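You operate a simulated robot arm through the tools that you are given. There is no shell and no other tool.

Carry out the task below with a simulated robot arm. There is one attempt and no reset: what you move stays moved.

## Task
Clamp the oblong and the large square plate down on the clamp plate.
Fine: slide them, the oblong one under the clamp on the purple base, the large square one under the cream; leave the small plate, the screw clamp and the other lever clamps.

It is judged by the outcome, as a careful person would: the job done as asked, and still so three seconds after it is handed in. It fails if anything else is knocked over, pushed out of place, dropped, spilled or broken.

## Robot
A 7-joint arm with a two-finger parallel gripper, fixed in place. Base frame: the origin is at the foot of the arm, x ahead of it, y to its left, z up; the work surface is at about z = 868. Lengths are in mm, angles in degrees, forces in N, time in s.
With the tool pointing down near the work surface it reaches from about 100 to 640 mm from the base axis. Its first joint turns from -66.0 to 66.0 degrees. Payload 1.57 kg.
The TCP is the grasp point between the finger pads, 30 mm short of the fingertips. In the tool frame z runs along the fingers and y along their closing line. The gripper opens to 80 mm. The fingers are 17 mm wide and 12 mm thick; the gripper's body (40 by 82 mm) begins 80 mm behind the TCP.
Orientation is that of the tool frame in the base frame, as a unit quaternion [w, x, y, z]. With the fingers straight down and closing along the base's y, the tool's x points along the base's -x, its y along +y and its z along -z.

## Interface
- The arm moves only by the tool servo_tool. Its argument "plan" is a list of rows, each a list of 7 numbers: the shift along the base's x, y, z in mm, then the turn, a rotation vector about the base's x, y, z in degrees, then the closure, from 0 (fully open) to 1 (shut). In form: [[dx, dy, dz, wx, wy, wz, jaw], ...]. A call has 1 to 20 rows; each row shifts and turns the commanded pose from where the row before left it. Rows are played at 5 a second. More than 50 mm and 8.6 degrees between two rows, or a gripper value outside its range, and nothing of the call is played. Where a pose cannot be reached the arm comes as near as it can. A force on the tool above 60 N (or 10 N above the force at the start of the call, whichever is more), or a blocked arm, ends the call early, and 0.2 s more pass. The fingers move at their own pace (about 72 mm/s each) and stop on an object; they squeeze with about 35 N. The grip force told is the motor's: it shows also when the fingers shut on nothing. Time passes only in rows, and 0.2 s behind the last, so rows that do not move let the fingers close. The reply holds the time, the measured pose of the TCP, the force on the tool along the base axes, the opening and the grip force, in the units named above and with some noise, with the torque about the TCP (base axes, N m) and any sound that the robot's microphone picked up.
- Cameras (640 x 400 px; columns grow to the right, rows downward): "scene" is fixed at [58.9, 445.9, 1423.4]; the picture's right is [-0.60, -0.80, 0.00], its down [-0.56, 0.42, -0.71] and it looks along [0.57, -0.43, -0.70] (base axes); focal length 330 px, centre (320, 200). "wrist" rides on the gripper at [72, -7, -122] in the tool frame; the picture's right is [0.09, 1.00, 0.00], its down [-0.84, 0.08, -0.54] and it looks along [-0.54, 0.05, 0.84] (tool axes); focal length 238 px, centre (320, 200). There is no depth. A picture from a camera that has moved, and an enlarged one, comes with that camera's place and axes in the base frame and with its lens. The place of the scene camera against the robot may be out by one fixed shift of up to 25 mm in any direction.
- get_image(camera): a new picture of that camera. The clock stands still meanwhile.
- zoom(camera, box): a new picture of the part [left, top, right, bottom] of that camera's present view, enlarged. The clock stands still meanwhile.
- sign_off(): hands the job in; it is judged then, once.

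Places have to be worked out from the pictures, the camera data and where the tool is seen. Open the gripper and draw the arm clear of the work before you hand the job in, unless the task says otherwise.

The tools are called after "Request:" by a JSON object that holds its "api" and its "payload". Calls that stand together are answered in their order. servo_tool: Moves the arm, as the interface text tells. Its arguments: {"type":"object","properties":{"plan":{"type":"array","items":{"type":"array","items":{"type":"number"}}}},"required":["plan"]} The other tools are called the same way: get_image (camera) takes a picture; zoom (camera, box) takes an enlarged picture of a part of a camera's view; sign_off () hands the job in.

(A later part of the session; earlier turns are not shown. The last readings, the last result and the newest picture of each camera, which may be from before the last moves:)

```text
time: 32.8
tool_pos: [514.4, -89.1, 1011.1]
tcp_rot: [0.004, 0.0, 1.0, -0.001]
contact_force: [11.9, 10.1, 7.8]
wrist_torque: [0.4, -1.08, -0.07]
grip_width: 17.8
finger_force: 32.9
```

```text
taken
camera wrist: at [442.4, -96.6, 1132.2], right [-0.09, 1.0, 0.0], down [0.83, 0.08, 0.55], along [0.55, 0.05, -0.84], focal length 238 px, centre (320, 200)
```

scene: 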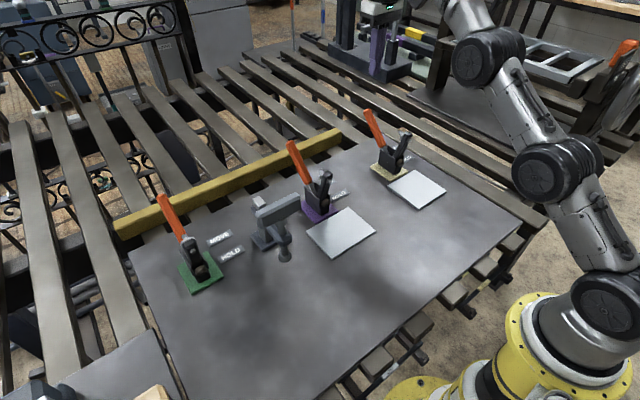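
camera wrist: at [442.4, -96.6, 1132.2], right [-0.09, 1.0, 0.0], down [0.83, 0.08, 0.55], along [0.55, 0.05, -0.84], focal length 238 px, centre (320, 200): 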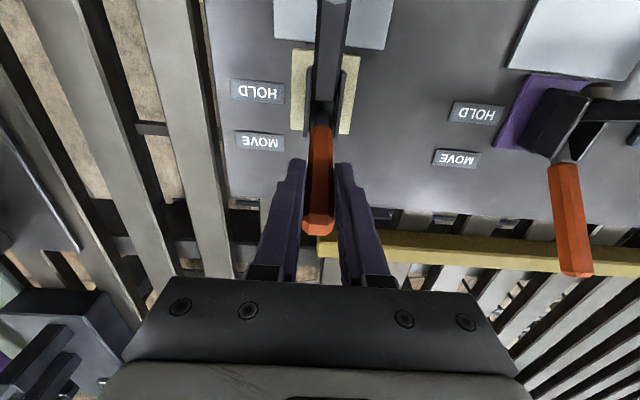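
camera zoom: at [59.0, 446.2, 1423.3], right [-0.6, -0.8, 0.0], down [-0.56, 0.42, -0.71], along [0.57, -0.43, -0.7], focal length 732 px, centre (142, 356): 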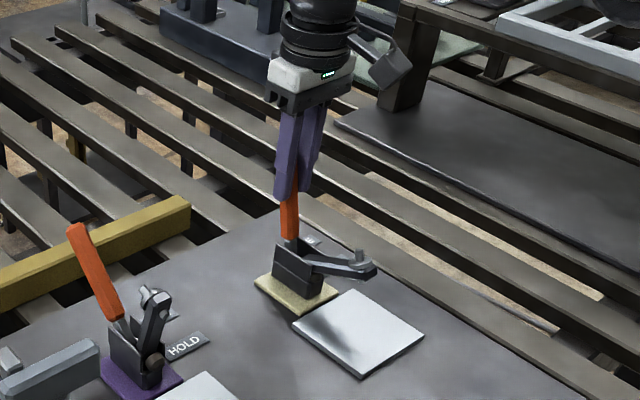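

The arm is about 25° above horizontal, handle ~75°. Now fz is +8, so I'll rise slightly more as I continue.

Request:
{"api": "servo_tool", "payload": {"plan": [[-8.5, 0, 2.6, 0, 0, 0, 1], [-8.5, 0, 1.6, 0, 0, 0, 1], [0, 0, 0, 0, 0, 0, 1]]}}

Request:
{"api": "zoom", "payload": {"camera": "scene", "box": [320, 40, 480, 220]}}

Request:
{"api": "get_image", "payload": {"camera": "wrist"}}

```text
time: 33.6
tool_pos: [497.3, -90.9, 1010.6]
tcp_rot: [0.0, 0.0, 1.0, -0.001]
contact_force: [10.4, 3.8, -3.4]
wrist_torque: [0.53, -0.93, -0.04]
grip_width: 17.9
finger_force: 32.6
```

```text
2.22 times, centred on (400, 130) of scene
camera zoom: at [59.2, 446.0, 1423.4], right [-0.6, -0.8, 0.0], down [-0.56, 0.42, -0.71], along [0.57, -0.43, -0.7], focal length 732 px, centre (142, 356)
```

zoom: 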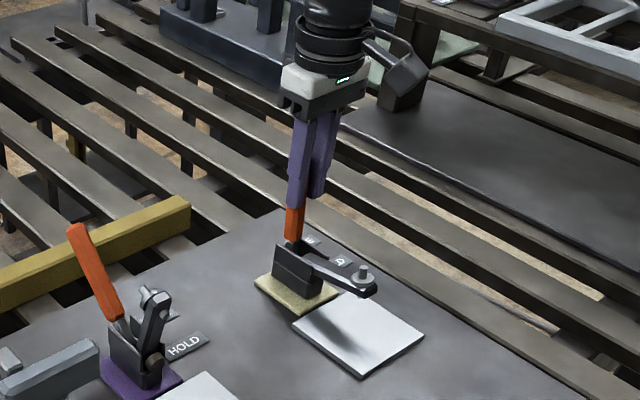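

```text
taken
camera wrist: at [425.1, -96.4, 1133.5], right [-0.09, 1.0, 0.0], down [0.84, 0.08, 0.54], along [0.54, 0.05, -0.84], focal length 238 px, centre (320, 200)
```

wrist: 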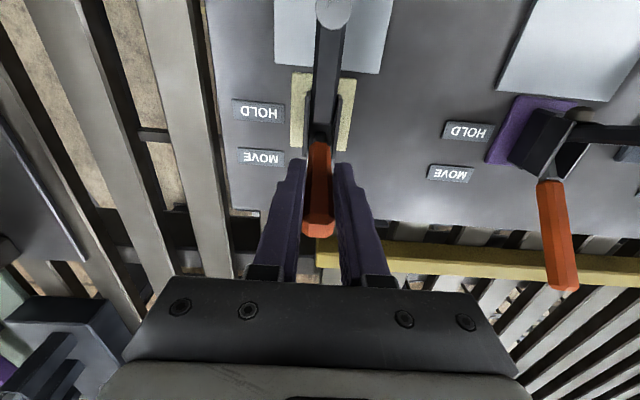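

The pad is coming down over x≈400, well within the plate. I'll continue past vertical.

Request:
{"api": "servo_tool", "payload": {"plan": [[-8.5, 0, 0.8, 0, 0, 0, 1], [-8.5, 0, 0, 0, 0, 0, 1], [0, 0, 0, 0, 0, 0, 1]]}}

Request:
{"api": "zoom", "payload": {"camera": "scene", "box": [320, 40, 480, 220]}}

Request:
{"api": "get_image", "payload": {"camera": "wrist"}}

```text
time: 34.4
tool_pos: [479.6, -89.9, 1013.3]
tcp_rot: [0.001, 0.0, 1.0, -0.001]
contact_force: [16.5, -1.0, -11.7]
wrist_torque: [0.39, -0.7, -0.01]
grip_width: 18.0
finger_force: 32.6
```

```text
2.22 times, centred on (400, 130) of scene
camera zoom: at [59.5, 445.9, 1423.4], right [-0.6, -0.8, 0.0], down [-0.56, 0.42, -0.71], along [0.57, -0.43, -0.7], focal length 732 px, centre (142, 356)
```

zoom: 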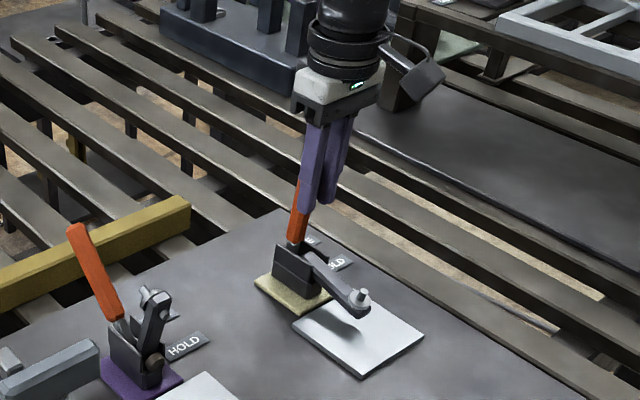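

```text
taken
camera wrist: at [408.7, -96.4, 1134.6], right [-0.09, 1.0, 0.0], down [0.84, 0.08, 0.54], along [0.54, 0.05, -0.84], focal length 238 px, centre (320, 200)
```

wrist: 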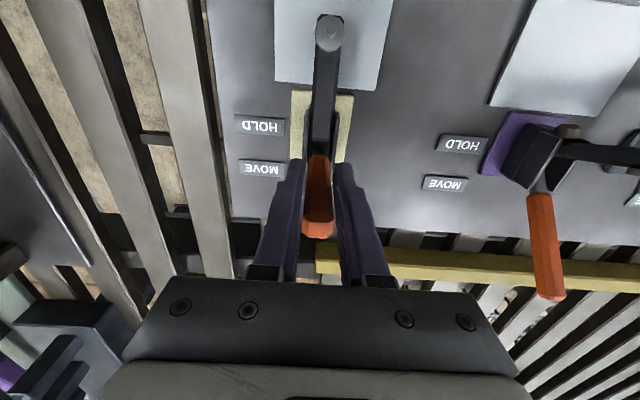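

Handle is just past vertical; the force is 16 N, the pad is close to the plate and still needs some travel. I'll continue with the arc now descending.

Request:
{"api": "servo_tool", "payload": {"plan": [[-7, 0, -2.2, 0, 0, 0, 1], [-7, 0, -2.2, 0, 0, 0, 1], [0, 0, 0, 0, 0, 0, 1]]}}

Request:
{"api": "zoom", "payload": {"camera": "scene", "box": [320, 40, 480, 220]}}

Request:
{"api": "get_image", "payload": {"camera": "wrist"}}

```text
time: 35.2
tool_pos: [464.8, -90.3, 1012.0]
tcp_rot: [0.003, 0.0, 1.0, -0.001]
contact_force: [8.6, 2.7, 10.6]
wrist_torque: [0.02, -0.86, 0.03]
grip_width: 17.7
finger_force: 32.9
```

```text
2.22 times, centred on (400, 130) of scene
camera zoom: at [58.9, 446.0, 1423.4], right [-0.6, -0.8, 0.0], down [-0.56, 0.42, -0.71], along [0.57, -0.43, -0.7], focal length 732 px, centre (142, 356)
```

zoom: 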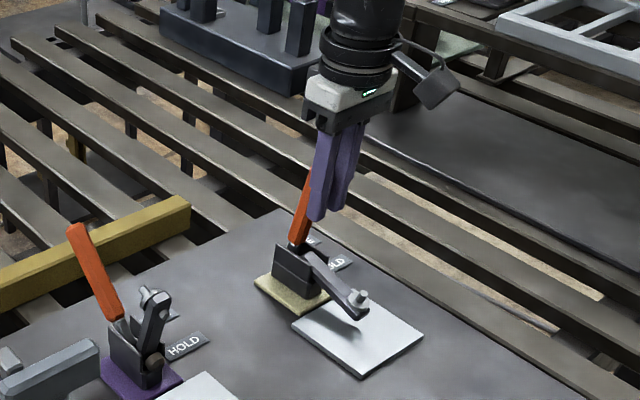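

```text
taken
camera wrist: at [393.8, -96.4, 1133.1], right [-0.09, 1.0, 0.0], down [0.83, 0.08, 0.55], along [0.54, 0.05, -0.84], focal length 238 px, centre (320, 200)
```

wrist: 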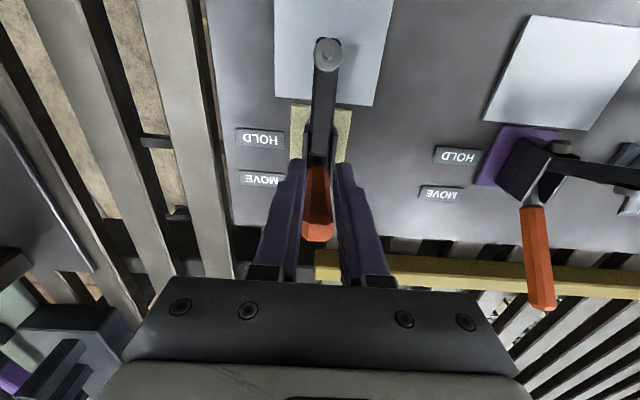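

I'll take a closer look at the pad-to-plate gap.

Request:
{"api": "zoom", "payload": {"camera": "scene", "box": [375, 130, 455, 190]}}

Request:
{"api": "zoom", "payload": {"camera": "wrist", "box": [220, 0, 420, 160]}}

```text
6.67 times, centred on (415, 160) of scene
camera zoom: at [58.9, 446.0, 1423.4], right [-0.6, -0.8, 0.0], down [-0.56, 0.42, -0.71], along [0.57, -0.43, -0.7], focal length 2198 px, centre (-313, 467)
```

zoom: 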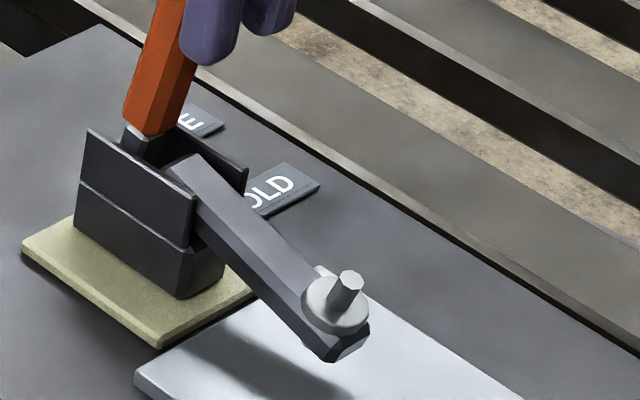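

```text
2.50 times, centred on (320, 80) of wrist
camera zoom: at [393.8, -96.4, 1133.1], right [-0.09, 1.0, 0.0], down [0.83, 0.08, 0.55], along [0.54, 0.05, -0.84], focal length 596 px, centre (320, 500)
```

zoom: 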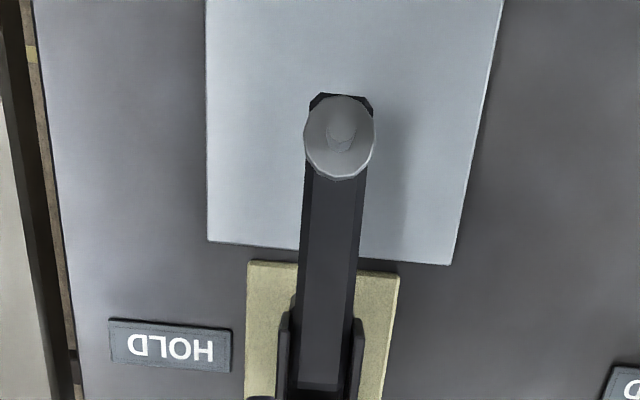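

The pad is still a little above the plate. I'll continue the arc in small steps.

Request:
{"api": "servo_tool", "payload": {"plan": [[-7, 0, -1, 0, 0, 0, 1], [-7, 0, -2, 0, 0, 0, 1], [0, 0, 0, 0, 0, 0, 1]]}}

Request:
{"api": "zoom", "payload": {"camera": "scene", "box": [355, 90, 475, 190]}}

Request:
{"api": "get_image", "payload": {"camera": "wrist"}}

```text
time: 36.0
tool_pos: [451.7, -89.9, 1006.4]
tcp_rot: [0.001, 0.0, 1.0, -0.001]
contact_force: [18.4, -4.7, 3.9]
wrist_torque: [0.21, 0.72, 0.06]
grip_width: 17.5
finger_force: 32.4
```

```text
4.00 times, centred on (415, 140) of scene
camera zoom: at [59.3, 445.8, 1423.4], right [-0.6, -0.8, 0.0], down [-0.56, 0.42, -0.71], along [0.57, -0.43, -0.7], focal length 1318 px, centre (-60, 440)
```

zoom: 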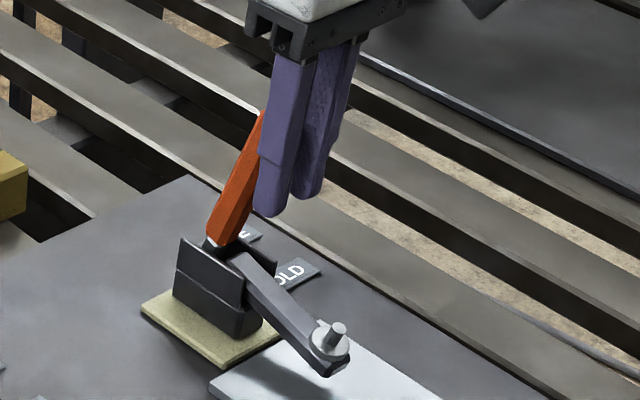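

```text
taken
camera wrist: at [380.3, -96.5, 1128.4], right [-0.09, 1.0, 0.0], down [0.84, 0.08, 0.54], along [0.54, 0.05, -0.84], focal length 238 px, centre (320, 200)
```

wrist: 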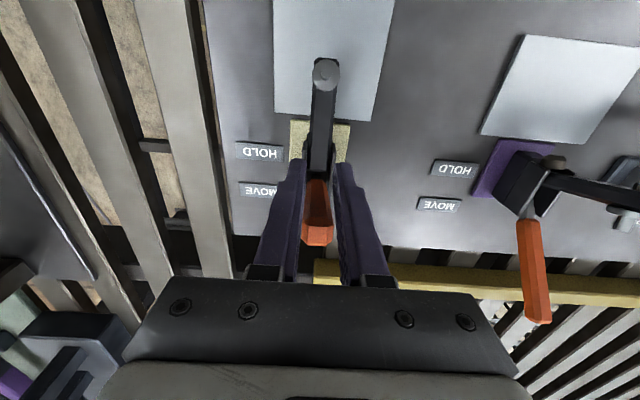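

The arm keeps creeping down as the handle leans forward (18 N). I'll continue in small steps.

Request:
{"api": "servo_tool", "payload": {"plan": [[-6, 0, -2, 0, 0, 0, 1], [-6, 0, -2.5, 0, 0, 0, 1], [0, 0, 0, 0, 0, 0, 1]]}}

Request:
{"api": "zoom", "payload": {"camera": "scene", "box": [355, 90, 475, 190]}}

Request:
{"api": "zoom", "payload": {"camera": "wrist", "box": [220, 0, 420, 260]}}

```text
time: 36.8
tool_pos: [438.9, -89.9, 1000.6]
tcp_rot: [-0.001, 0.0, 1.0, 0.0]
contact_force: [0.3, -0.8, 0.6]
wrist_torque: [-0.02, -0.02, -0.03]
grip_width: 0.0
finger_force: 21.6
```

```text
4.00 times, centred on (415, 140) of scene
camera zoom: at [58.9, 445.9, 1423.4], right [-0.6, -0.8, 0.0], down [-0.56, 0.42, -0.71], along [0.57, -0.43, -0.7], focal length 1318 px, centre (-60, 440)
```

zoom: 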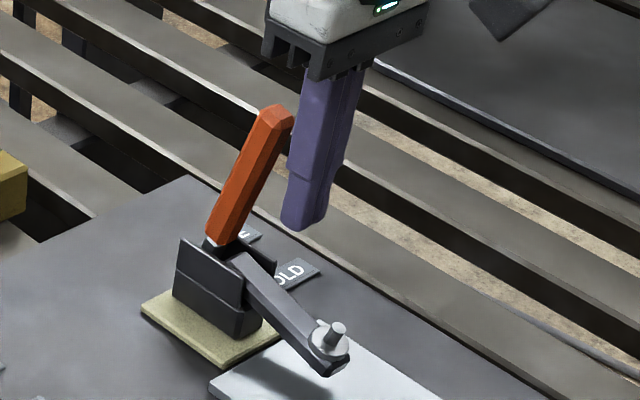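

```text
1.54 times, centred on (320, 130) of wrist
camera zoom: at [367.4, -96.9, 1122.6], right [-0.09, 1.0, 0.0], down [0.84, 0.08, 0.54], along [0.54, 0.05, -0.84], focal length 367 px, centre (320, 308)
```

zoom: 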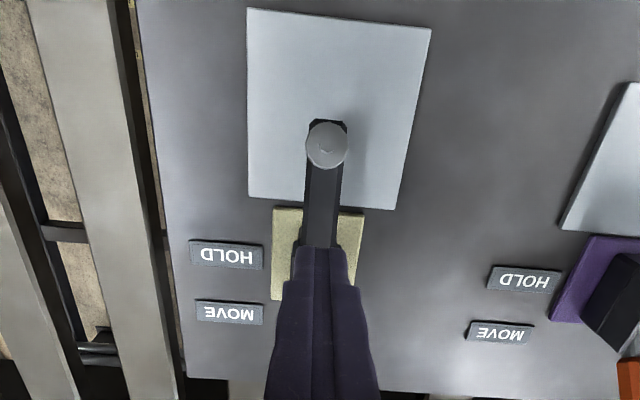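

The fingers slid off the handle, which stays where it was. Either it has reached its stop or I pulled off sideways. I'll inspect the pad and plate closely.

Request:
{"api": "zoom", "payload": {"camera": "scene", "box": [385, 140, 445, 190]}}

Request:
{"api": "get_image", "payload": {"camera": "scene"}}

```text
8.00 times, centred on (415, 165) of scene
camera zoom: at [58.9, 445.9, 1423.4], right [-0.6, -0.8, 0.0], down [-0.56, 0.42, -0.71], along [0.57, -0.43, -0.7], focal length 2637 px, centre (-440, 480)
```

zoom: 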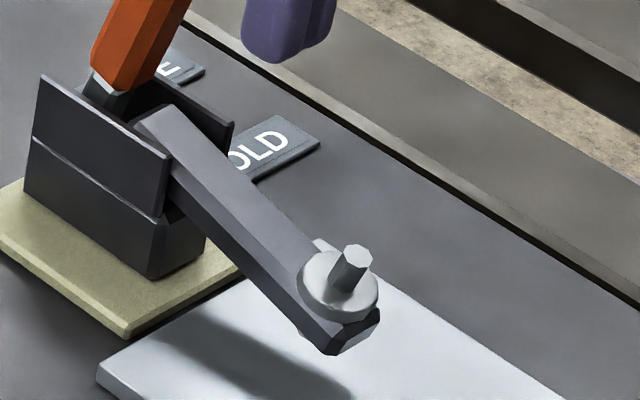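

```text
taken
```

scene: 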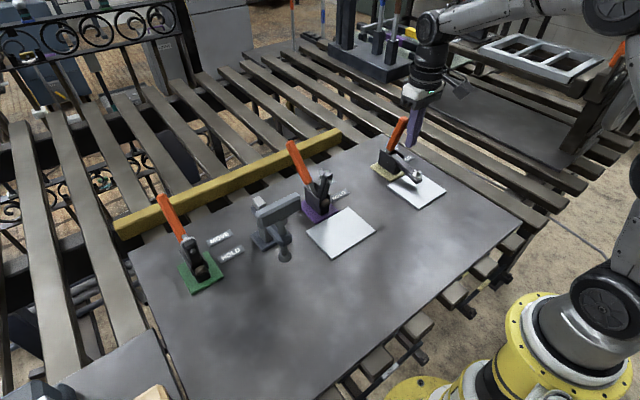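

By my estimate the arm tip's underside is at about (394, −91, 890), so the pad may already be on the plate. I'll back off toward the robot and tilt the tool so the wrist camera gets a low view of the pad.

Request:
{"api": "servo_tool", "payload": {"plan": [[-35, 0, 5, 0, 0, 0, 1], [-35, 0, 0, 0, 0, 0, 0.5], [-35, 0, 0, 0, 0, 0, 0], [-10, 0, -10, 0, -8.5, 0, 0], [0, 0, -15, 0, -8.5, 0, 0], [0, 0, -15, 0, -8.5, 0, 0], [0, 0, -15, 0, -8.5, 0, 0], [0, 0, -15, 0, -8.5, 0, 0], [0, 0, 0, 0, 0, 0, 0]]}}

Request:
{"api": "get_image", "payload": {"camera": "wrist"}}

Request:
{"api": "get_image", "payload": {"camera": "scene"}}

```text
time: 38.8
tool_pos: [325.2, -90.8, 936.1]
tcp_rot: [0.363, 0.0, 0.932, 0.0]
contact_force: [0.0, -0.8, -0.1]
wrist_torque: [-0.02, 0.03, 0.02]
grip_width: 80.2
finger_force: 0.1
```

```text
taken
camera wrist: at [189.8, -97.1, 977.5], right [-0.07, 1.0, -0.06], down [0.25, 0.08, 0.97], along [0.97, 0.05, -0.25], focal length 238 px, centre (320, 200)
```

wrist: 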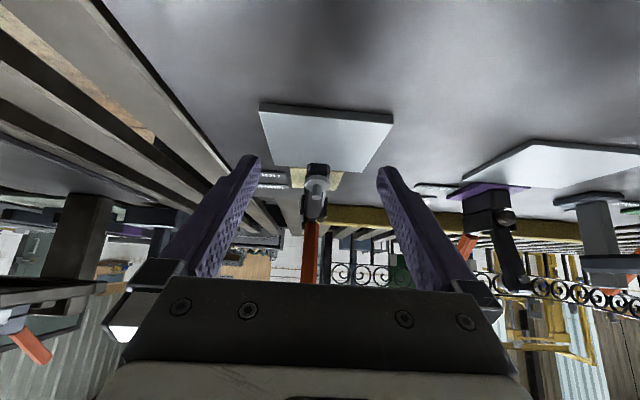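

```text
taken
```

scene: 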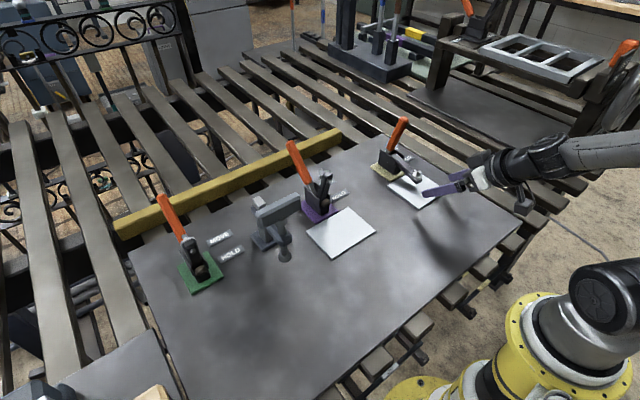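

The view is inverted (image-down is up). I'll zoom in on the pad area.

Request:
{"api": "zoom", "payload": {"camera": "wrist", "box": [250, 90, 400, 240]}}

Request:
{"api": "zoom", "payload": {"camera": "wrist", "box": [285, 140, 345, 200]}}

Request:
{"api": "zoom", "payload": {"camera": "scene", "box": [365, 110, 465, 210]}}

```text
2.67 times, centred on (325, 165) of wrist
camera zoom: at [189.8, -97.1, 977.5], right [-0.07, 1.0, -0.06], down [0.25, 0.08, 0.97], along [0.97, 0.05, -0.25], focal length 636 px, centre (307, 293)
```

zoom: 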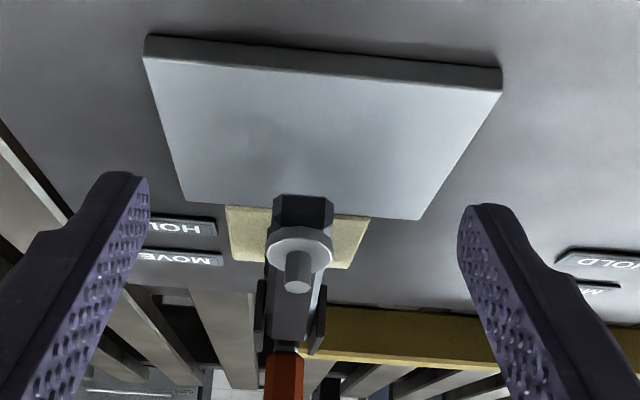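

```text
6.67 times, centred on (315, 170) of wrist
camera zoom: at [189.8, -97.1, 977.5], right [-0.07, 1.0, -0.06], down [0.25, 0.08, 0.97], along [0.97, 0.05, -0.25], focal length 1589 px, centre (353, 400)
```

zoom: 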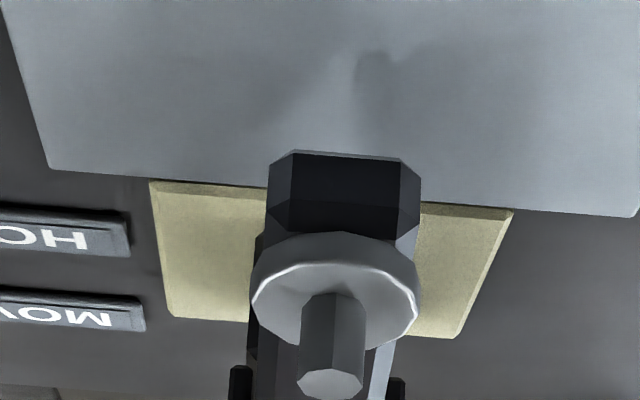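

```text
4.00 times, centred on (415, 160) of scene
camera zoom: at [58.9, 445.9, 1423.4], right [-0.6, -0.8, 0.0], down [-0.56, 0.42, -0.71], along [0.57, -0.43, -0.7], focal length 1318 px, centre (-60, 360)
```

zoom: 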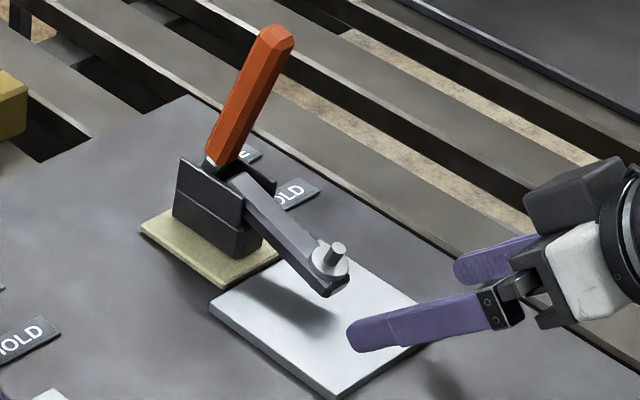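

From this view the arm's end is still ~15 mm above the plate, so the clamp may not be fully closed. I'll look at the open purple clamp from here to understand the pad's shape.

Request:
{"api": "zoom", "payload": {"camera": "wrist", "box": [440, 160, 560, 310]}}

Request:
{"api": "zoom", "payload": {"camera": "wrist", "box": [280, 150, 360, 290]}}

```text
2.67 times, centred on (500, 235) of wrist
camera zoom: at [189.8, -97.1, 977.5], right [-0.07, 1.0, -0.06], down [0.25, 0.08, 0.97], along [0.97, 0.05, -0.25], focal length 636 px, centre (-160, 107)
```

zoom: 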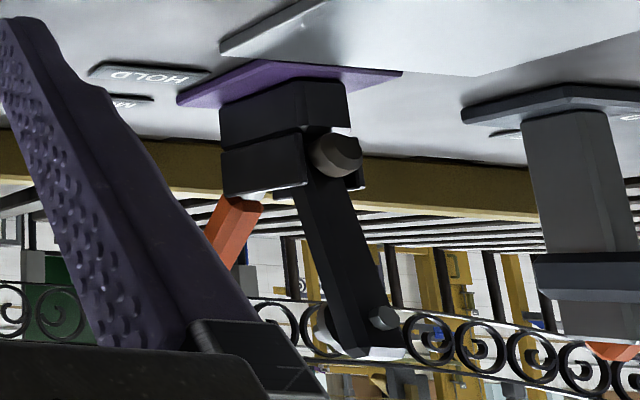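

```text
2.86 times, centred on (320, 220) of wrist
camera zoom: at [189.8, -97.1, 977.5], right [-0.07, 1.0, -0.06], down [0.25, 0.08, 0.97], along [0.97, 0.05, -0.25], focal length 681 px, centre (320, 143)
```

zoom: 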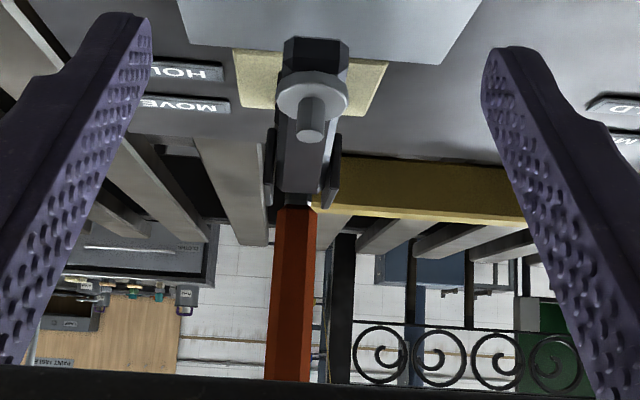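

The brown stub sits at the arm's root and the grey nub at its end; I still can't tell if the nub touches the plate. I'll get a lower diagonal view from the left side by yawing and tilting further.

Request:
{"api": "servo_tool", "payload": {"plan": [[-10, 15, 10, 0, 0, -7.5, 0], [0, 20, 0, 0, 0, -7.5, 0], [0, 20, 0, 0, 0, -7.5, 0], [0, 20, 0, 0, 0, -7.5, 0], [0, 10, 0, 0, 0, -7.5, 0], [0, 0, 0, 0, 0, -7.5, 0], [0, 0, -6, -4.2, -4.2, 0, 0], [0, 0, -6, -4.2, -4.2, 0, 0], [0, 0, -6, -4.2, -4.2, 0, 0], [0, 0, 0, 0, 0, 0, 0]]}}

Request:
{"api": "get_image", "payload": {"camera": "wrist"}}

Request:
{"api": "get_image", "payload": {"camera": "scene"}}

```text
time: 41.0
tool_pos: [314.7, -5.6, 929.3]
tcp_rot: [0.464, 0.332, 0.798, -0.192]
contact_force: [0.0, -0.1, 0.4]
wrist_torque: [0.01, -0.01, -0.02]
grip_width: 79.9
finger_force: 0.1
```

```text
taken
camera wrist: at [210.2, 89.7, 926.6], right [0.67, 0.74, -0.08], down [0.01, 0.1, 1.0], along [0.74, -0.67, 0.05], focal length 238 px, centre (320, 200)
```

wrist: 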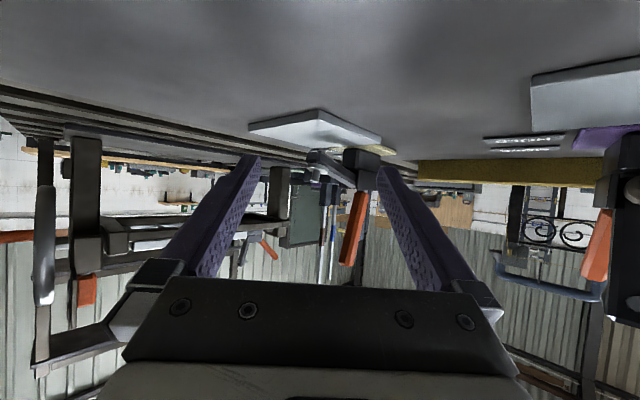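

```text
taken
```

scene: 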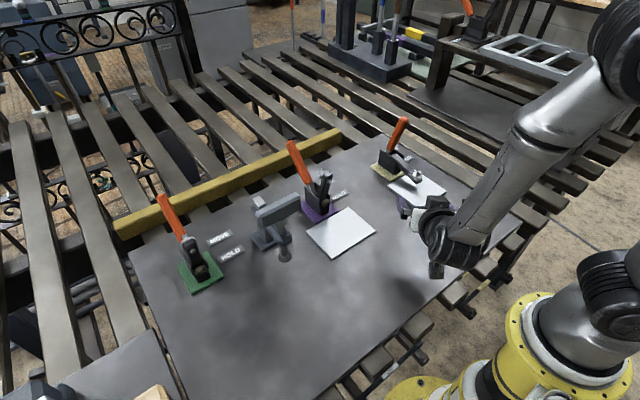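

Request:
{"api": "zoom", "payload": {"camera": "wrist", "box": [270, 100, 420, 220]}}

Request:
{"api": "zoom", "payload": {"camera": "wrist", "box": [295, 125, 345, 175]}}

```text
3.33 times, centred on (345, 160) of wrist
camera zoom: at [210.2, 89.7, 926.6], right [0.67, 0.74, -0.08], down [0.01, 0.1, 1.0], along [0.74, -0.67, 0.05], focal length 794 px, centre (237, 333)
```

zoom: 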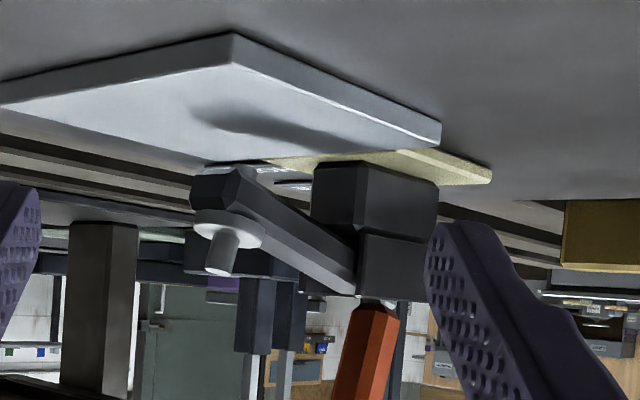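

```text
8.00 times, centred on (320, 150) of wrist
camera zoom: at [210.2, 89.7, 926.6], right [0.67, 0.74, -0.08], down [0.01, 0.1, 1.0], along [0.74, -0.67, 0.05], focal length 1907 px, centre (320, 600)
```

zoom: 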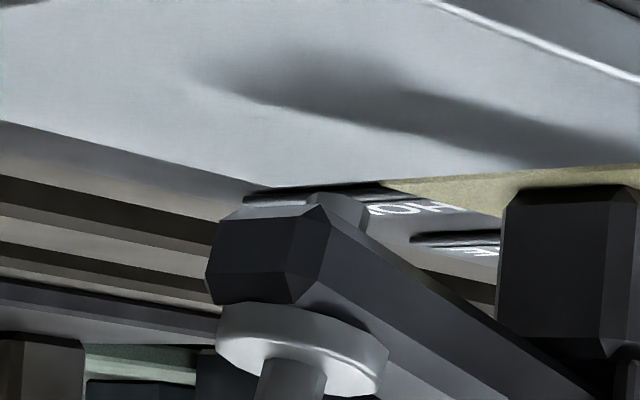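

The side view is clear: the nub is still about 14 mm above the plate, so the toggle isn't over yet. It needs a firmer push on the handle's back face, so I'll straighten the tool, rise, and come behind the handle with closed fingers.

Request:
{"api": "servo_tool", "payload": {"plan": [[0, 0, 15, 4.2, 4.2, 0, 0], [0, 0, 15, 4.2, 4.2, 0, 0], [0, 0, 15, 4.2, 4.2, 0, 0], [0, 0, 20, 0, 0, 7.5, 0], [0, 0, 20, 0, 0, 7.5, 0], [0, 0, 20, 0, 0, 7.5, 0], [0, 0, 20, 0, 0, 7.5, 1], [0, 0, 20, 0, 0, 7.5, 1], [0, 0, 20, 0, 0, 7.5, 1], [0, -15, 20, 0, 8.5, 0, 1], [0, -20, 5, 0, 8.5, 0, 1], [0, -20, 0, 0, 8.5, 0, 1], [0, -20, 0, 0, 8.5, 0, 1], [0, -9, 0, 0, 8.5, 0, 1], [40, 0, 0, 0, 0, 0, 1], [40, 0, 0, 0, 0, 0, 1], [40, 0, 0, 0, 0, 0, 1], [40, 0, 0, 0, 0, 0, 1], [35, 0, 0, 0, 0, 0, 1], [0, 0, 0, 0, 0, 0, 1]]}}

Request:
{"api": "get_image", "payload": {"camera": "wrist"}}

Request:
{"api": "get_image", "payload": {"camera": "scene"}}

```text
time: 45.2
tool_pos: [504.0, -3.8, 959.0]
tcp_rot: [0.226, 0.031, 0.973, -0.032]
contact_force: [-0.8, 0.0, -0.3]
wrist_torque: [0.0, 0.01, 0.03]
grip_width: 0.0
finger_force: 20.9
out of reach, approached as far as the arm can: row 9, 10, 11, 12, 13, 14, 16, 17, 18, 19
```

```text
taken
camera wrist: at [386.6, 2.8, 1036.6], right [-0.01, 1.0, -0.09], down [0.52, 0.08, 0.85], along [0.85, -0.04, -0.52], focal length 238 px, centre (320, 200)
```

wrist: 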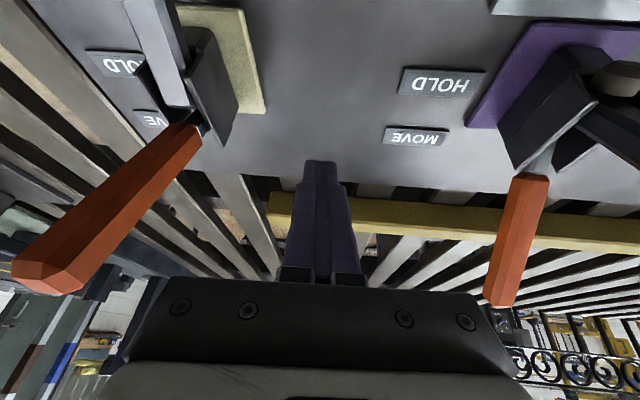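

```text
taken
```

scene: 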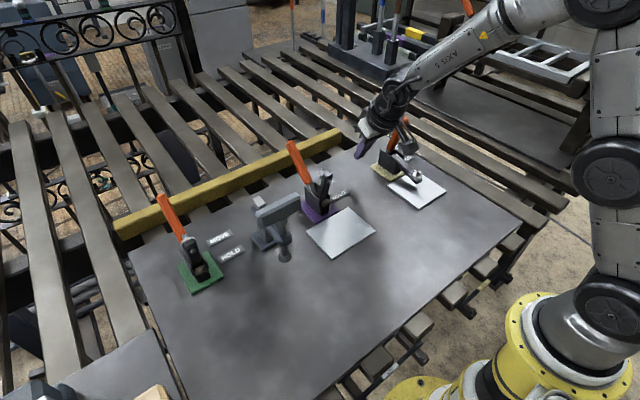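

Some of those rows were out of reach and the tool ended low between the clamps, at (504, −4, 959). Nothing was touched: forces are ~0 and the clamps look unchanged. I'll recover carefully by straightening up and rising a bit at a time.

Request:
{"api": "servo_tool", "payload": {"plan": [[0, 0, 20, 0, 0, 0, 1], [0, 0, 20, 0.9, 6.5, 0.9, 1], [0, 0, 20, 0.9, 6.5, 0.9, 1], [0, 0, 10, 0.9, 6.5, 0.9, 1], [0, 0, 0, 0.9, 6.5, 0.9, 1], [0, 0, 0, 0, 0, 0, 1]]}}

Request:
{"api": "get_image", "payload": {"camera": "wrist"}}

Request:
{"api": "get_image", "payload": {"camera": "scene"}}

```text
time: 46.6
tool_pos: [495.7, -4.6, 964.1]
tcp_rot: [0.226, 0.032, 0.973, -0.033]
contact_force: [0.4, -0.2, 0.6]
wrist_torque: [0.0, -0.02, -0.06]
grip_width: 0.0
finger_force: 20.8
out of reach, approached as far as the arm can: row 1, 2, 3, 4, 5
```

```text
taken
camera wrist: at [378.0, 2.2, 1041.0], right [-0.01, 1.0, -0.09], down [0.52, 0.08, 0.85], along [0.85, -0.04, -0.52], focal length 238 px, centre (320, 200)
```

wrist: 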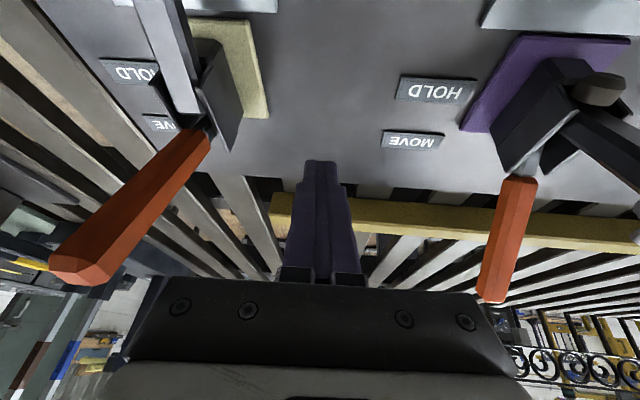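

```text
taken
```

scene: 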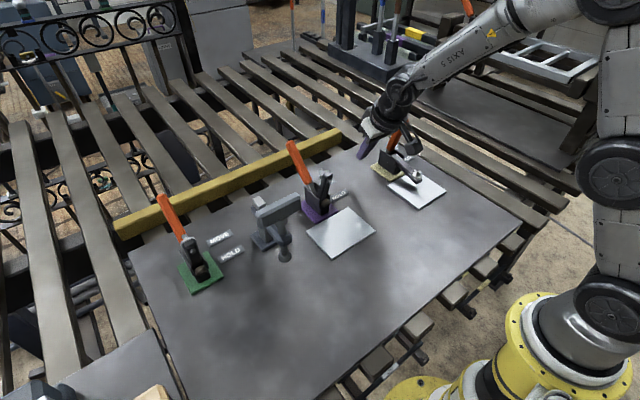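

The arm is at a joint limit here. I'll draw straight back toward the robot between the clamps, where there's nothing in the way, and keep the orientation.

Request:
{"api": "servo_tool", "payload": {"plan": [[-15, 0, 0, 0, 0, 0, 1], [-20, 0, 0, 0, 0, 0, 1], [-20, 0, 0, 0, 0, 0, 1], [-20, 0, 0, 0, 0, 0, 1], [-20, 0, 0, 0, 0, 0, 1], [-20, 0, 0, 0, 0, 0, 1], [0, 0, 0, 0, 0, 0, 1]]}}

Request:
{"api": "get_image", "payload": {"camera": "scene"}}

```text
time: 48.2
tool_pos: [380.1, -5.1, 961.2]
tcp_rot: [0.225, 0.032, 0.973, -0.032]
contact_force: [-0.3, 0.3, 0.6]
wrist_torque: [0.02, 0.01, -0.01]
grip_width: 0.1
finger_force: 20.9
```

```text
taken
```

scene: 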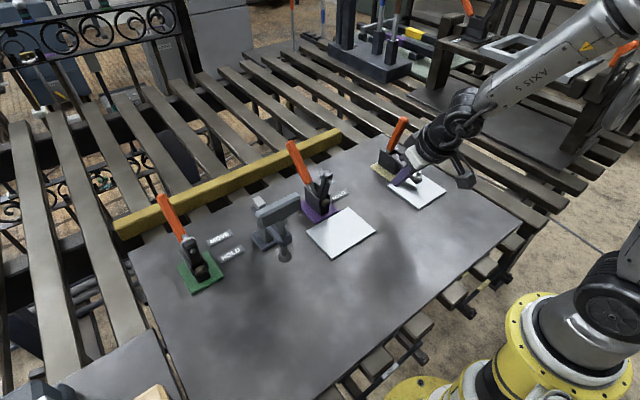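

That moved freely to (380, −5, 961). I'll straighten the tool here while rising slowly.

Request:
{"api": "servo_tool", "payload": {"plan": [[0, 0, 8, 0.9, 6.5, 0.9, 1], [0, 0, 8, 0.9, 6.5, 0.9, 1], [0, 0, 8, 0.9, 6.5, 0.9, 1], [0, 0, 8, 0.9, 6.5, 0.9, 1], [0, 0, 0, 0, 0, 0, 1]]}}

Request:
{"api": "get_image", "payload": {"camera": "scene"}}

```text
time: 49.4
tool_pos: [371.8, -2.9, 943.0]
tcp_rot: [0.171, 0.024, 0.985, -0.027]
contact_force: [-0.6, -0.5, -0.1]
wrist_torque: [0.02, 0.02, 0.01]
grip_width: 0.0
finger_force: 21.3
out of reach, approached as far as the arm can: row 1, 2, 3, 4
```

```text
taken
```

scene: 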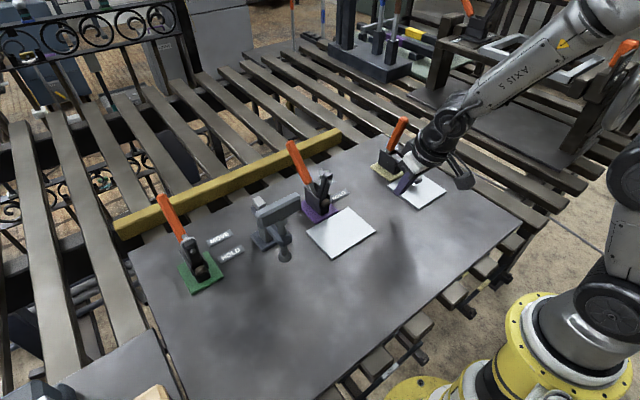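

A joint limit still blocks straightening here. I'll retreat to x≈320, where tilting worked earlier, and try there with no rise.

Request:
{"api": "servo_tool", "payload": {"plan": [[-15, 0, 4, 0, 0, 0, 1], [-15, 0, 4, 0, 0, 0, 1], [-15, 0, 4, 0, 0, 0, 1], [-10, 0, 4, 0, 0, 0, 1], [0, 0, 0, 0, 4, 0, 1], [0, 0, 0, 0, 4, 0, 1], [0, 0, 0, 0, 0, 0, 1]]}}

Request:
{"api": "get_image", "payload": {"camera": "scene"}}

```text
time: 51.0
tool_pos: [313.9, -2.8, 939.8]
tcp_rot: [0.138, 0.023, 0.99, -0.03]
contact_force: [0.1, -0.4, -0.2]
wrist_torque: [0.02, -0.02, -0.01]
grip_width: 0.0
finger_force: 21.3
out of reach, approached as far as the arm can: row 5, 6
```

```text
taken
```

scene: 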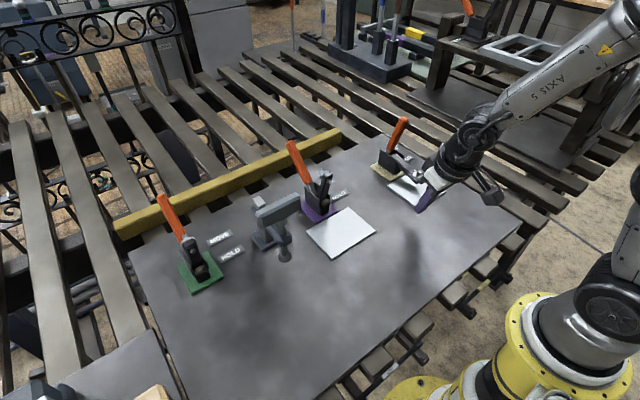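

It's improving: tilt is now ~16°, position (314, −3, 940). I'll shift toward y≈−60 and back slightly, then straighten the rest.

Request:
{"api": "servo_tool", "payload": {"plan": [[-10, -15, 3, 0, 0, 0, 1], [-10, -15, 3, 0, 0, 0, 1], [-10, -15, 3, 0, 0, 0, 1], [-10, -10, 3, 0, 0, 0, 1], [0, 0, 0, 0, 4, 0, 1], [0, 0, 0, 0, 4, 0, 1], [0, 0, 0, 0, 4, 0, 1], [0, 0, 0, 0, 0, 0, 1]]}}

Request:
{"api": "get_image", "payload": {"camera": "scene"}}

```text
time: 52.8
tool_pos: [304.8, -14.2, 903.8]
tcp_rot: [0.102, 0.023, 0.994, -0.03]
contact_force: [0.7, -0.1, -0.4]
wrist_torque: [0.03, 0.0, 0.0]
grip_width: 0.0
finger_force: 20.7
out of reach, approached as far as the arm can: row 1, 2, 3, 4, 5, 6, 7
```

```text
taken
```

scene: 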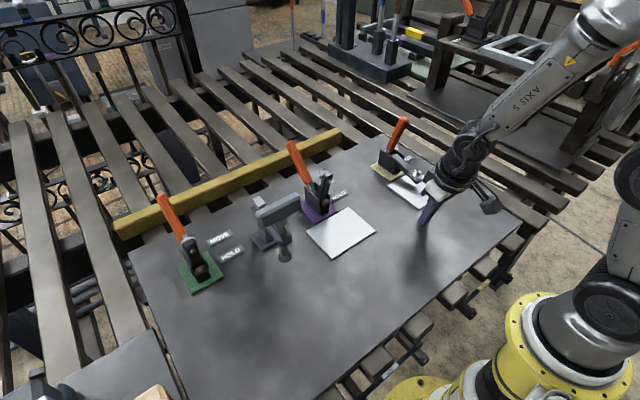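

The fingertips are now low, about z≈874, next to the square plate, and −y motion is blocked. I'll try small moves away, up and toward +y, to see which directions are free.

Request:
{"api": "servo_tool", "payload": {"plan": [[0, 10, 10, 0, 0, 0, 1], [0, 10, 10, 0, 0, 0, 1], [0, 10, 10, 0, 0, 0, 1], [0, 0, 0, 0, 0, 0, 1]]}}

Request:
{"api": "get_image", "payload": {"camera": "scene"}}

```text
time: 53.8
tool_pos: [304.2, 15.1, 933.2]
tcp_rot: [0.105, 0.024, 0.994, -0.035]
contact_force: [0.3, -0.5, 0.6]
wrist_torque: [0.01, -0.02, -0.05]
grip_width: 0.0
finger_force: 21.3
```

```text
taken
```

scene: 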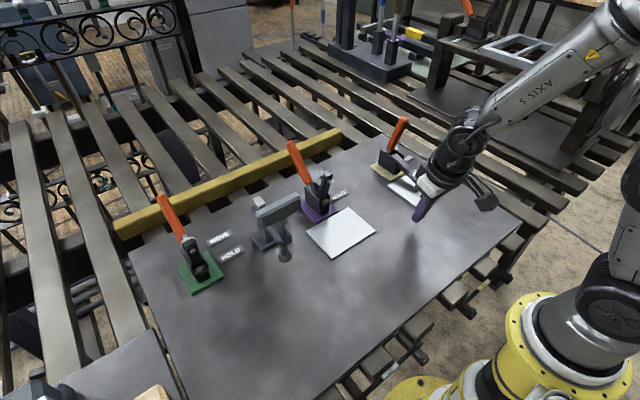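

+y and +z are free, so the limit is on the −y side. I'll move to the open area around (270, 110, 1000) and straighten there.

Request:
{"api": "servo_tool", "payload": {"plan": [[-5, 15, 12, 0, 0, 0, 1], [-5, 15, 12, 0, 0, 0, 1], [-5, 15, 12, 0, 0, 0, 1], [-5, 15, 12, 0, 0, 0, 1], [-5, 15, 10, 0, 0, 0, 1], [-5, 15, 10, 0, 0, 0, 1], [0, 0, 0, 1, 4, 1, 1], [0, 0, 0, 1, 4, 1, 1], [0, 0, 0, 1, 4, 1, 1], [0, 0, 0, 0, 0, 0, 1]]}}

Request:
{"api": "get_image", "payload": {"camera": "scene"}}

```text
time: 56.0
tool_pos: [282.8, 108.5, 972.3]
tcp_rot: [0.104, 0.023, 0.994, -0.03]
contact_force: [1.4, 0.4, -0.1]
wrist_torque: [0.0, 0.0, 0.0]
grip_width: 0.0
finger_force: 22.1
out of reach, approached as far as the arm can: row 1, 3, 5, 7, 8, 9
```

```text
taken
```

scene: 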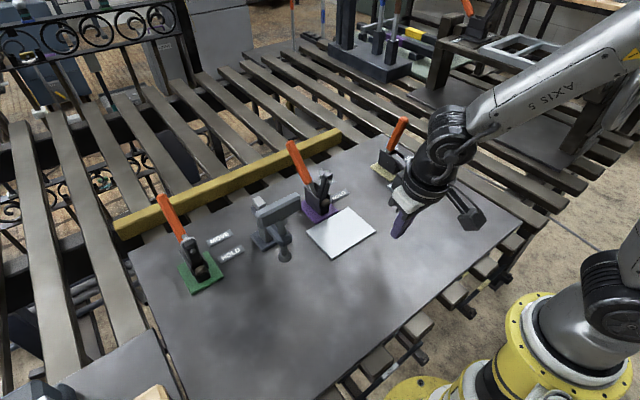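

Straightening about y is still limited here while translation mostly works. I'll test a yaw move to unwind the arm.

Request:
{"api": "servo_tool", "payload": {"plan": [[0, 0, 0, 0, 0, 6, 1], [0, 0, 0, 0, 0, 6, 1], [0, 0, 0, 0, 0, 6, 1], [0, 0, 0, 0, 0, 0, 1]]}}

```text
time: 57.0
tool_pos: [278.8, 107.2, 945.8]
tcp_rot: [0.11, -0.107, 0.988, -0.022]
contact_force: [0.0, 0.3, -0.8]
wrist_torque: [0.01, 0.0, 0.01]
grip_width: 0.0
finger_force: 21.1
out of reach, approached as far as the arm can: row 1, 2, 3
```

Each limited move ends lower, so something binds as the tool rises or straightens. I'll test the opposite direction: undo the yaw, tilt forward a little, and rise.

Request:
{"api": "servo_tool", "payload": {"plan": [[0, 0, 0, 0, 0, -6, 1], [0, 0, 0, 0, 0, -6, 1], [0, 0, 0, 0, 0, -3, 1], [0, 0, 15, 0, -5, 0, 1], [0, 0, 15, 0, -5, 0, 1], [0, 0, 15, 0, -5, 0, 1], [0, 0, 0, 0, 0, 0, 1]]}}

Request:
{"api": "get_image", "payload": {"camera": "scene"}}

```text
time: 58.6
tool_pos: [278.1, 108.2, 991.4]
tcp_rot: [0.235, 0.028, 0.971, -0.031]
contact_force: [0.6, 0.3, 0.2]
wrist_torque: [0.0, -0.04, 0.0]
grip_width: 0.0
finger_force: 21.5
```

```text
taken
```

scene: 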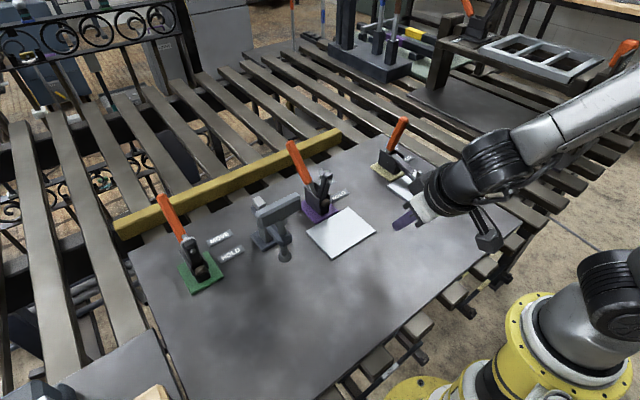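

Tilting forward frees the arm and the wrist posture changed. It probably flipped during my steep tilt, so I'll go back to the earlier tilted, yawed low pose and then retrace my original path in at low height.

Request:
{"api": "servo_tool", "payload": {"plan": [[5, -20, -8, 0, -5, 0, 1], [5, -20, -8, 0, -5, 0, 1], [5, -20, -8, 0, -5, 0, 1], [7, -20, -8, 0, 0, 0, 1], [7, -20, -8, 0, 0, 0, 1], [7, -14, -5, 0, 0, 0, 1], [0, 0, 0, 0, 0, 0, 1]]}}

Request:
{"api": "get_image", "payload": {"camera": "scene"}}

```text
time: 60.2
tool_pos: [314.2, -6.4, 948.3]
tcp_rot: [0.36, 0.032, 0.932, -0.029]
contact_force: [0.0, 0.6, 0.2]
wrist_torque: [-0.01, -0.01, 0.03]
grip_width: 0.0
finger_force: 21.8
```

```text
taken
```

scene: 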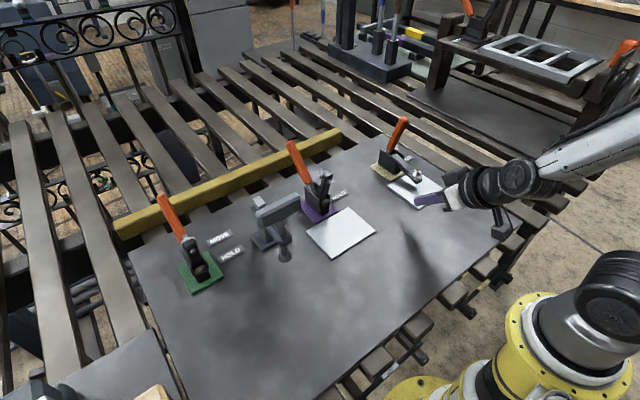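

No limits flagged, and the posture looks like it did at the first tilted view. I'll slide to y≈−90 at this height and then straighten in reverse of the way I came.

Request:
{"api": "servo_tool", "payload": {"plan": [[0, -20, 0, 0, 0, 1, 1], [0, -20, 0, 0, 0, 1, 1], [0, -20, 0, 0, 0, 1, 1], [0, -15, 0, 0, 0, 0, 1], [0, -9, 0, 0, 0, 0, 1], [0, 0, 8, 0, 5, 0, 1], [0, 0, 8, 0, 5, 0, 1], [0, 0, 0, 0, 0, 0, 1]]}}

Request:
{"api": "get_image", "payload": {"camera": "scene"}}

```text
time: 62.0
tool_pos: [313.0, -91.0, 963.5]
tcp_rot: [0.277, 0.005, 0.961, -0.018]
contact_force: [1.0, 0.4, -0.6]
wrist_torque: [-0.03, 0.02, -0.02]
grip_width: 0.0
finger_force: 21.5
```

```text
taken
```

scene: 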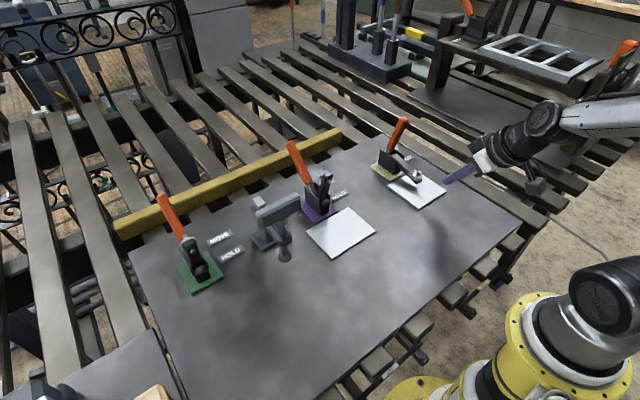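

Still unrestricted at 32° tilt. I'll continue straightening in small steps.

Request:
{"api": "servo_tool", "payload": {"plan": [[0, 0, 8, 0, 5, 0, 1], [0, 0, 8, 0, 5, 0, 1], [0, 0, 8, 0, 5, 0, 1], [0, 0, 5, 0, 5, 0, 1], [0, 0, 0, 0, 0, 0, 1]]}}

Request:
{"api": "get_image", "payload": {"camera": "scene"}}

```text
time: 63.2
tool_pos: [313.1, -90.5, 992.0]
tcp_rot: [0.106, 0.003, 0.994, -0.021]
contact_force: [0.4, -0.5, -0.2]
wrist_torque: [0.0, -0.02, -0.02]
grip_width: 0.0
finger_force: 21.4
```

```text
taken
```

scene: 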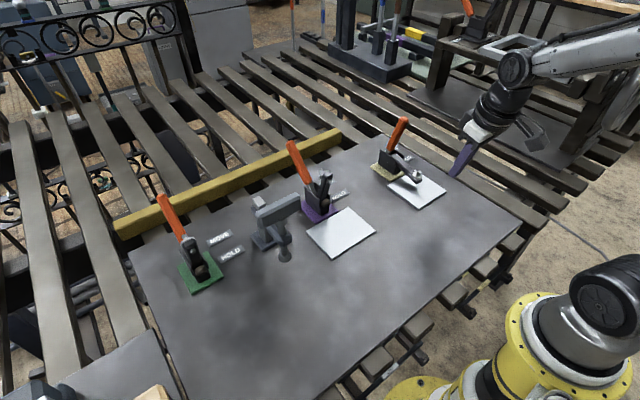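

The arm is unwound. I'll finish straightening (2.4°, 12.2°, 0.3° left) and rise, with the flags in mind.

Request:
{"api": "servo_tool", "payload": {"plan": [[0, 0, 15, 0.8, 4.1, 0.1, 1], [0, 0, 15, 0.8, 4.1, 0.1, 1], [0, 0, 20, 0.8, 4, 0.1, 1], [0, 0, 30, 0, 0, 0, 1], [0, 0, 30, 0, 0, 0, 1], [0, 0, 0, 0, 0, 0, 1]]}}

Request:
{"api": "get_image", "payload": {"camera": "scene"}}

```text
time: 64.6
tool_pos: [313.2, -90.2, 1105.3]
tcp_rot: [0.0, 0.0, 1.0, 0.002]
contact_force: [-0.1, -0.4, -0.1]
wrist_torque: [0.02, -0.03, 0.02]
grip_width: 0.0
finger_force: 21.4
```

```text
taken
```

scene: 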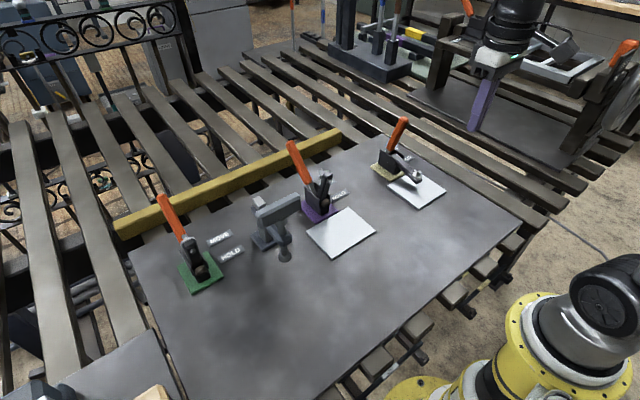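

The tool is vertical again at (313, −90, 1105) with no limits hit. Next I'll pass over the cream handle (top ≈1030) and lower the closed fingers just behind it.

Request:
{"api": "servo_tool", "payload": {"plan": [[40, 0, 0, 0, 0, 0, 1], [45, 0, 0, 0, 0, 0, 1], [45, 0, 0, 0, 0, 0, 1], [45, 0, 0, 0, 0, 0, 1], [27, 0, 0, 0, 0, 0, 1], [0, 0, -25, 0, 0, 0, 1], [0, 0, -25, 0, 0, 0, 1], [0, 0, -20, 0, 0, 0, 1], [0, 0, -15, 0, 0, 0, 1], [0, 0, 0, 0, 0, 0, 1]]}}

Request:
{"api": "get_image", "payload": {"camera": "wrist"}}

Request:
{"api": "zoom", "payload": {"camera": "scene", "box": [345, 60, 465, 210]}}

```text
time: 66.8
tool_pos: [515.1, -89.0, 1019.8]
tcp_rot: [0.0, 0.001, 1.0, 0.001]
contact_force: [-0.2, 0.2, 0.0]
wrist_torque: [0.02, 0.02, -0.02]
grip_width: 0.0
finger_force: 20.9
```

```text
taken
camera wrist: at [445.0, -96.6, 1141.0], right [-0.09, 1.0, 0.0], down [0.84, 0.08, 0.54], along [0.54, 0.05, -0.84], focal length 238 px, centre (320, 200)
```

wrist: 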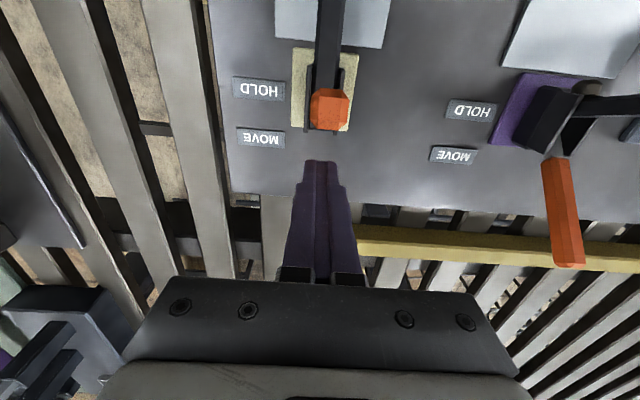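

```text
2.67 times, centred on (405, 135) of scene
camera zoom: at [58.9, 445.9, 1423.4], right [-0.6, -0.8, 0.0], down [-0.56, 0.42, -0.71], along [0.57, -0.43, -0.7], focal length 879 px, centre (93, 373)
```

zoom: 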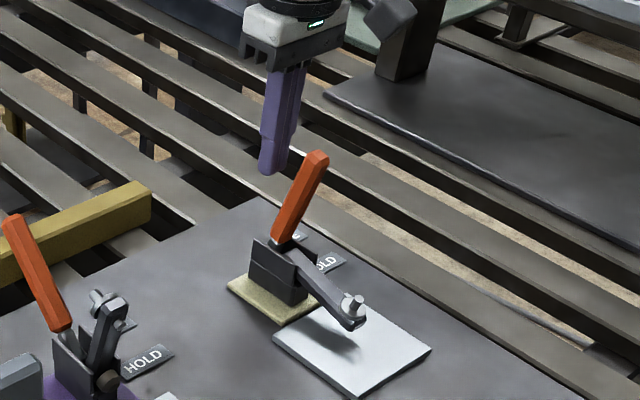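

The closed fingers are behind the handle with ~18 mm to spare. I'll push it toward the robot in small steps, watching the force.

Request:
{"api": "servo_tool", "payload": {"plan": [[-10, 0, 0, 0, 0, 0, 1], [-5, 0, 0, 0, 0, 0, 1], [-4, 0, -0.5, 0, 0, 0, 1], [-4, 0, -1, 0, 0, 0, 1], [-4, 0, -1, 0, 0, 0, 1], [0, 0, 0, 0, 0, 0, 1]]}}

Request:
{"api": "zoom", "payload": {"camera": "scene", "box": [345, 60, 465, 210]}}

```text
time: 68.2
tool_pos: [495.8, -89.6, 1018.6]
tcp_rot: [0.013, -0.001, 1.0, 0.0]
contact_force: [42.2, 10.9, -0.3]
wrist_torque: [0.53, -1.28, -0.02]
grip_width: 0.0
finger_force: 21.1
```

```text
2.67 times, centred on (405, 135) of scene
camera zoom: at [60.1, 446.3, 1423.2], right [-0.6, -0.8, 0.0], down [-0.56, 0.42, -0.71], along [0.57, -0.43, -0.7], focal length 879 px, centre (93, 373)
```

zoom: 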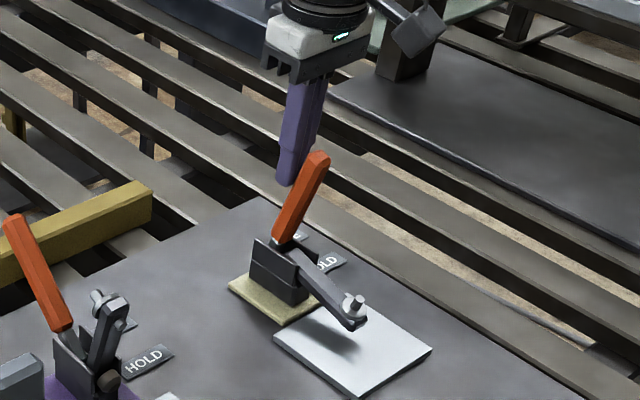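

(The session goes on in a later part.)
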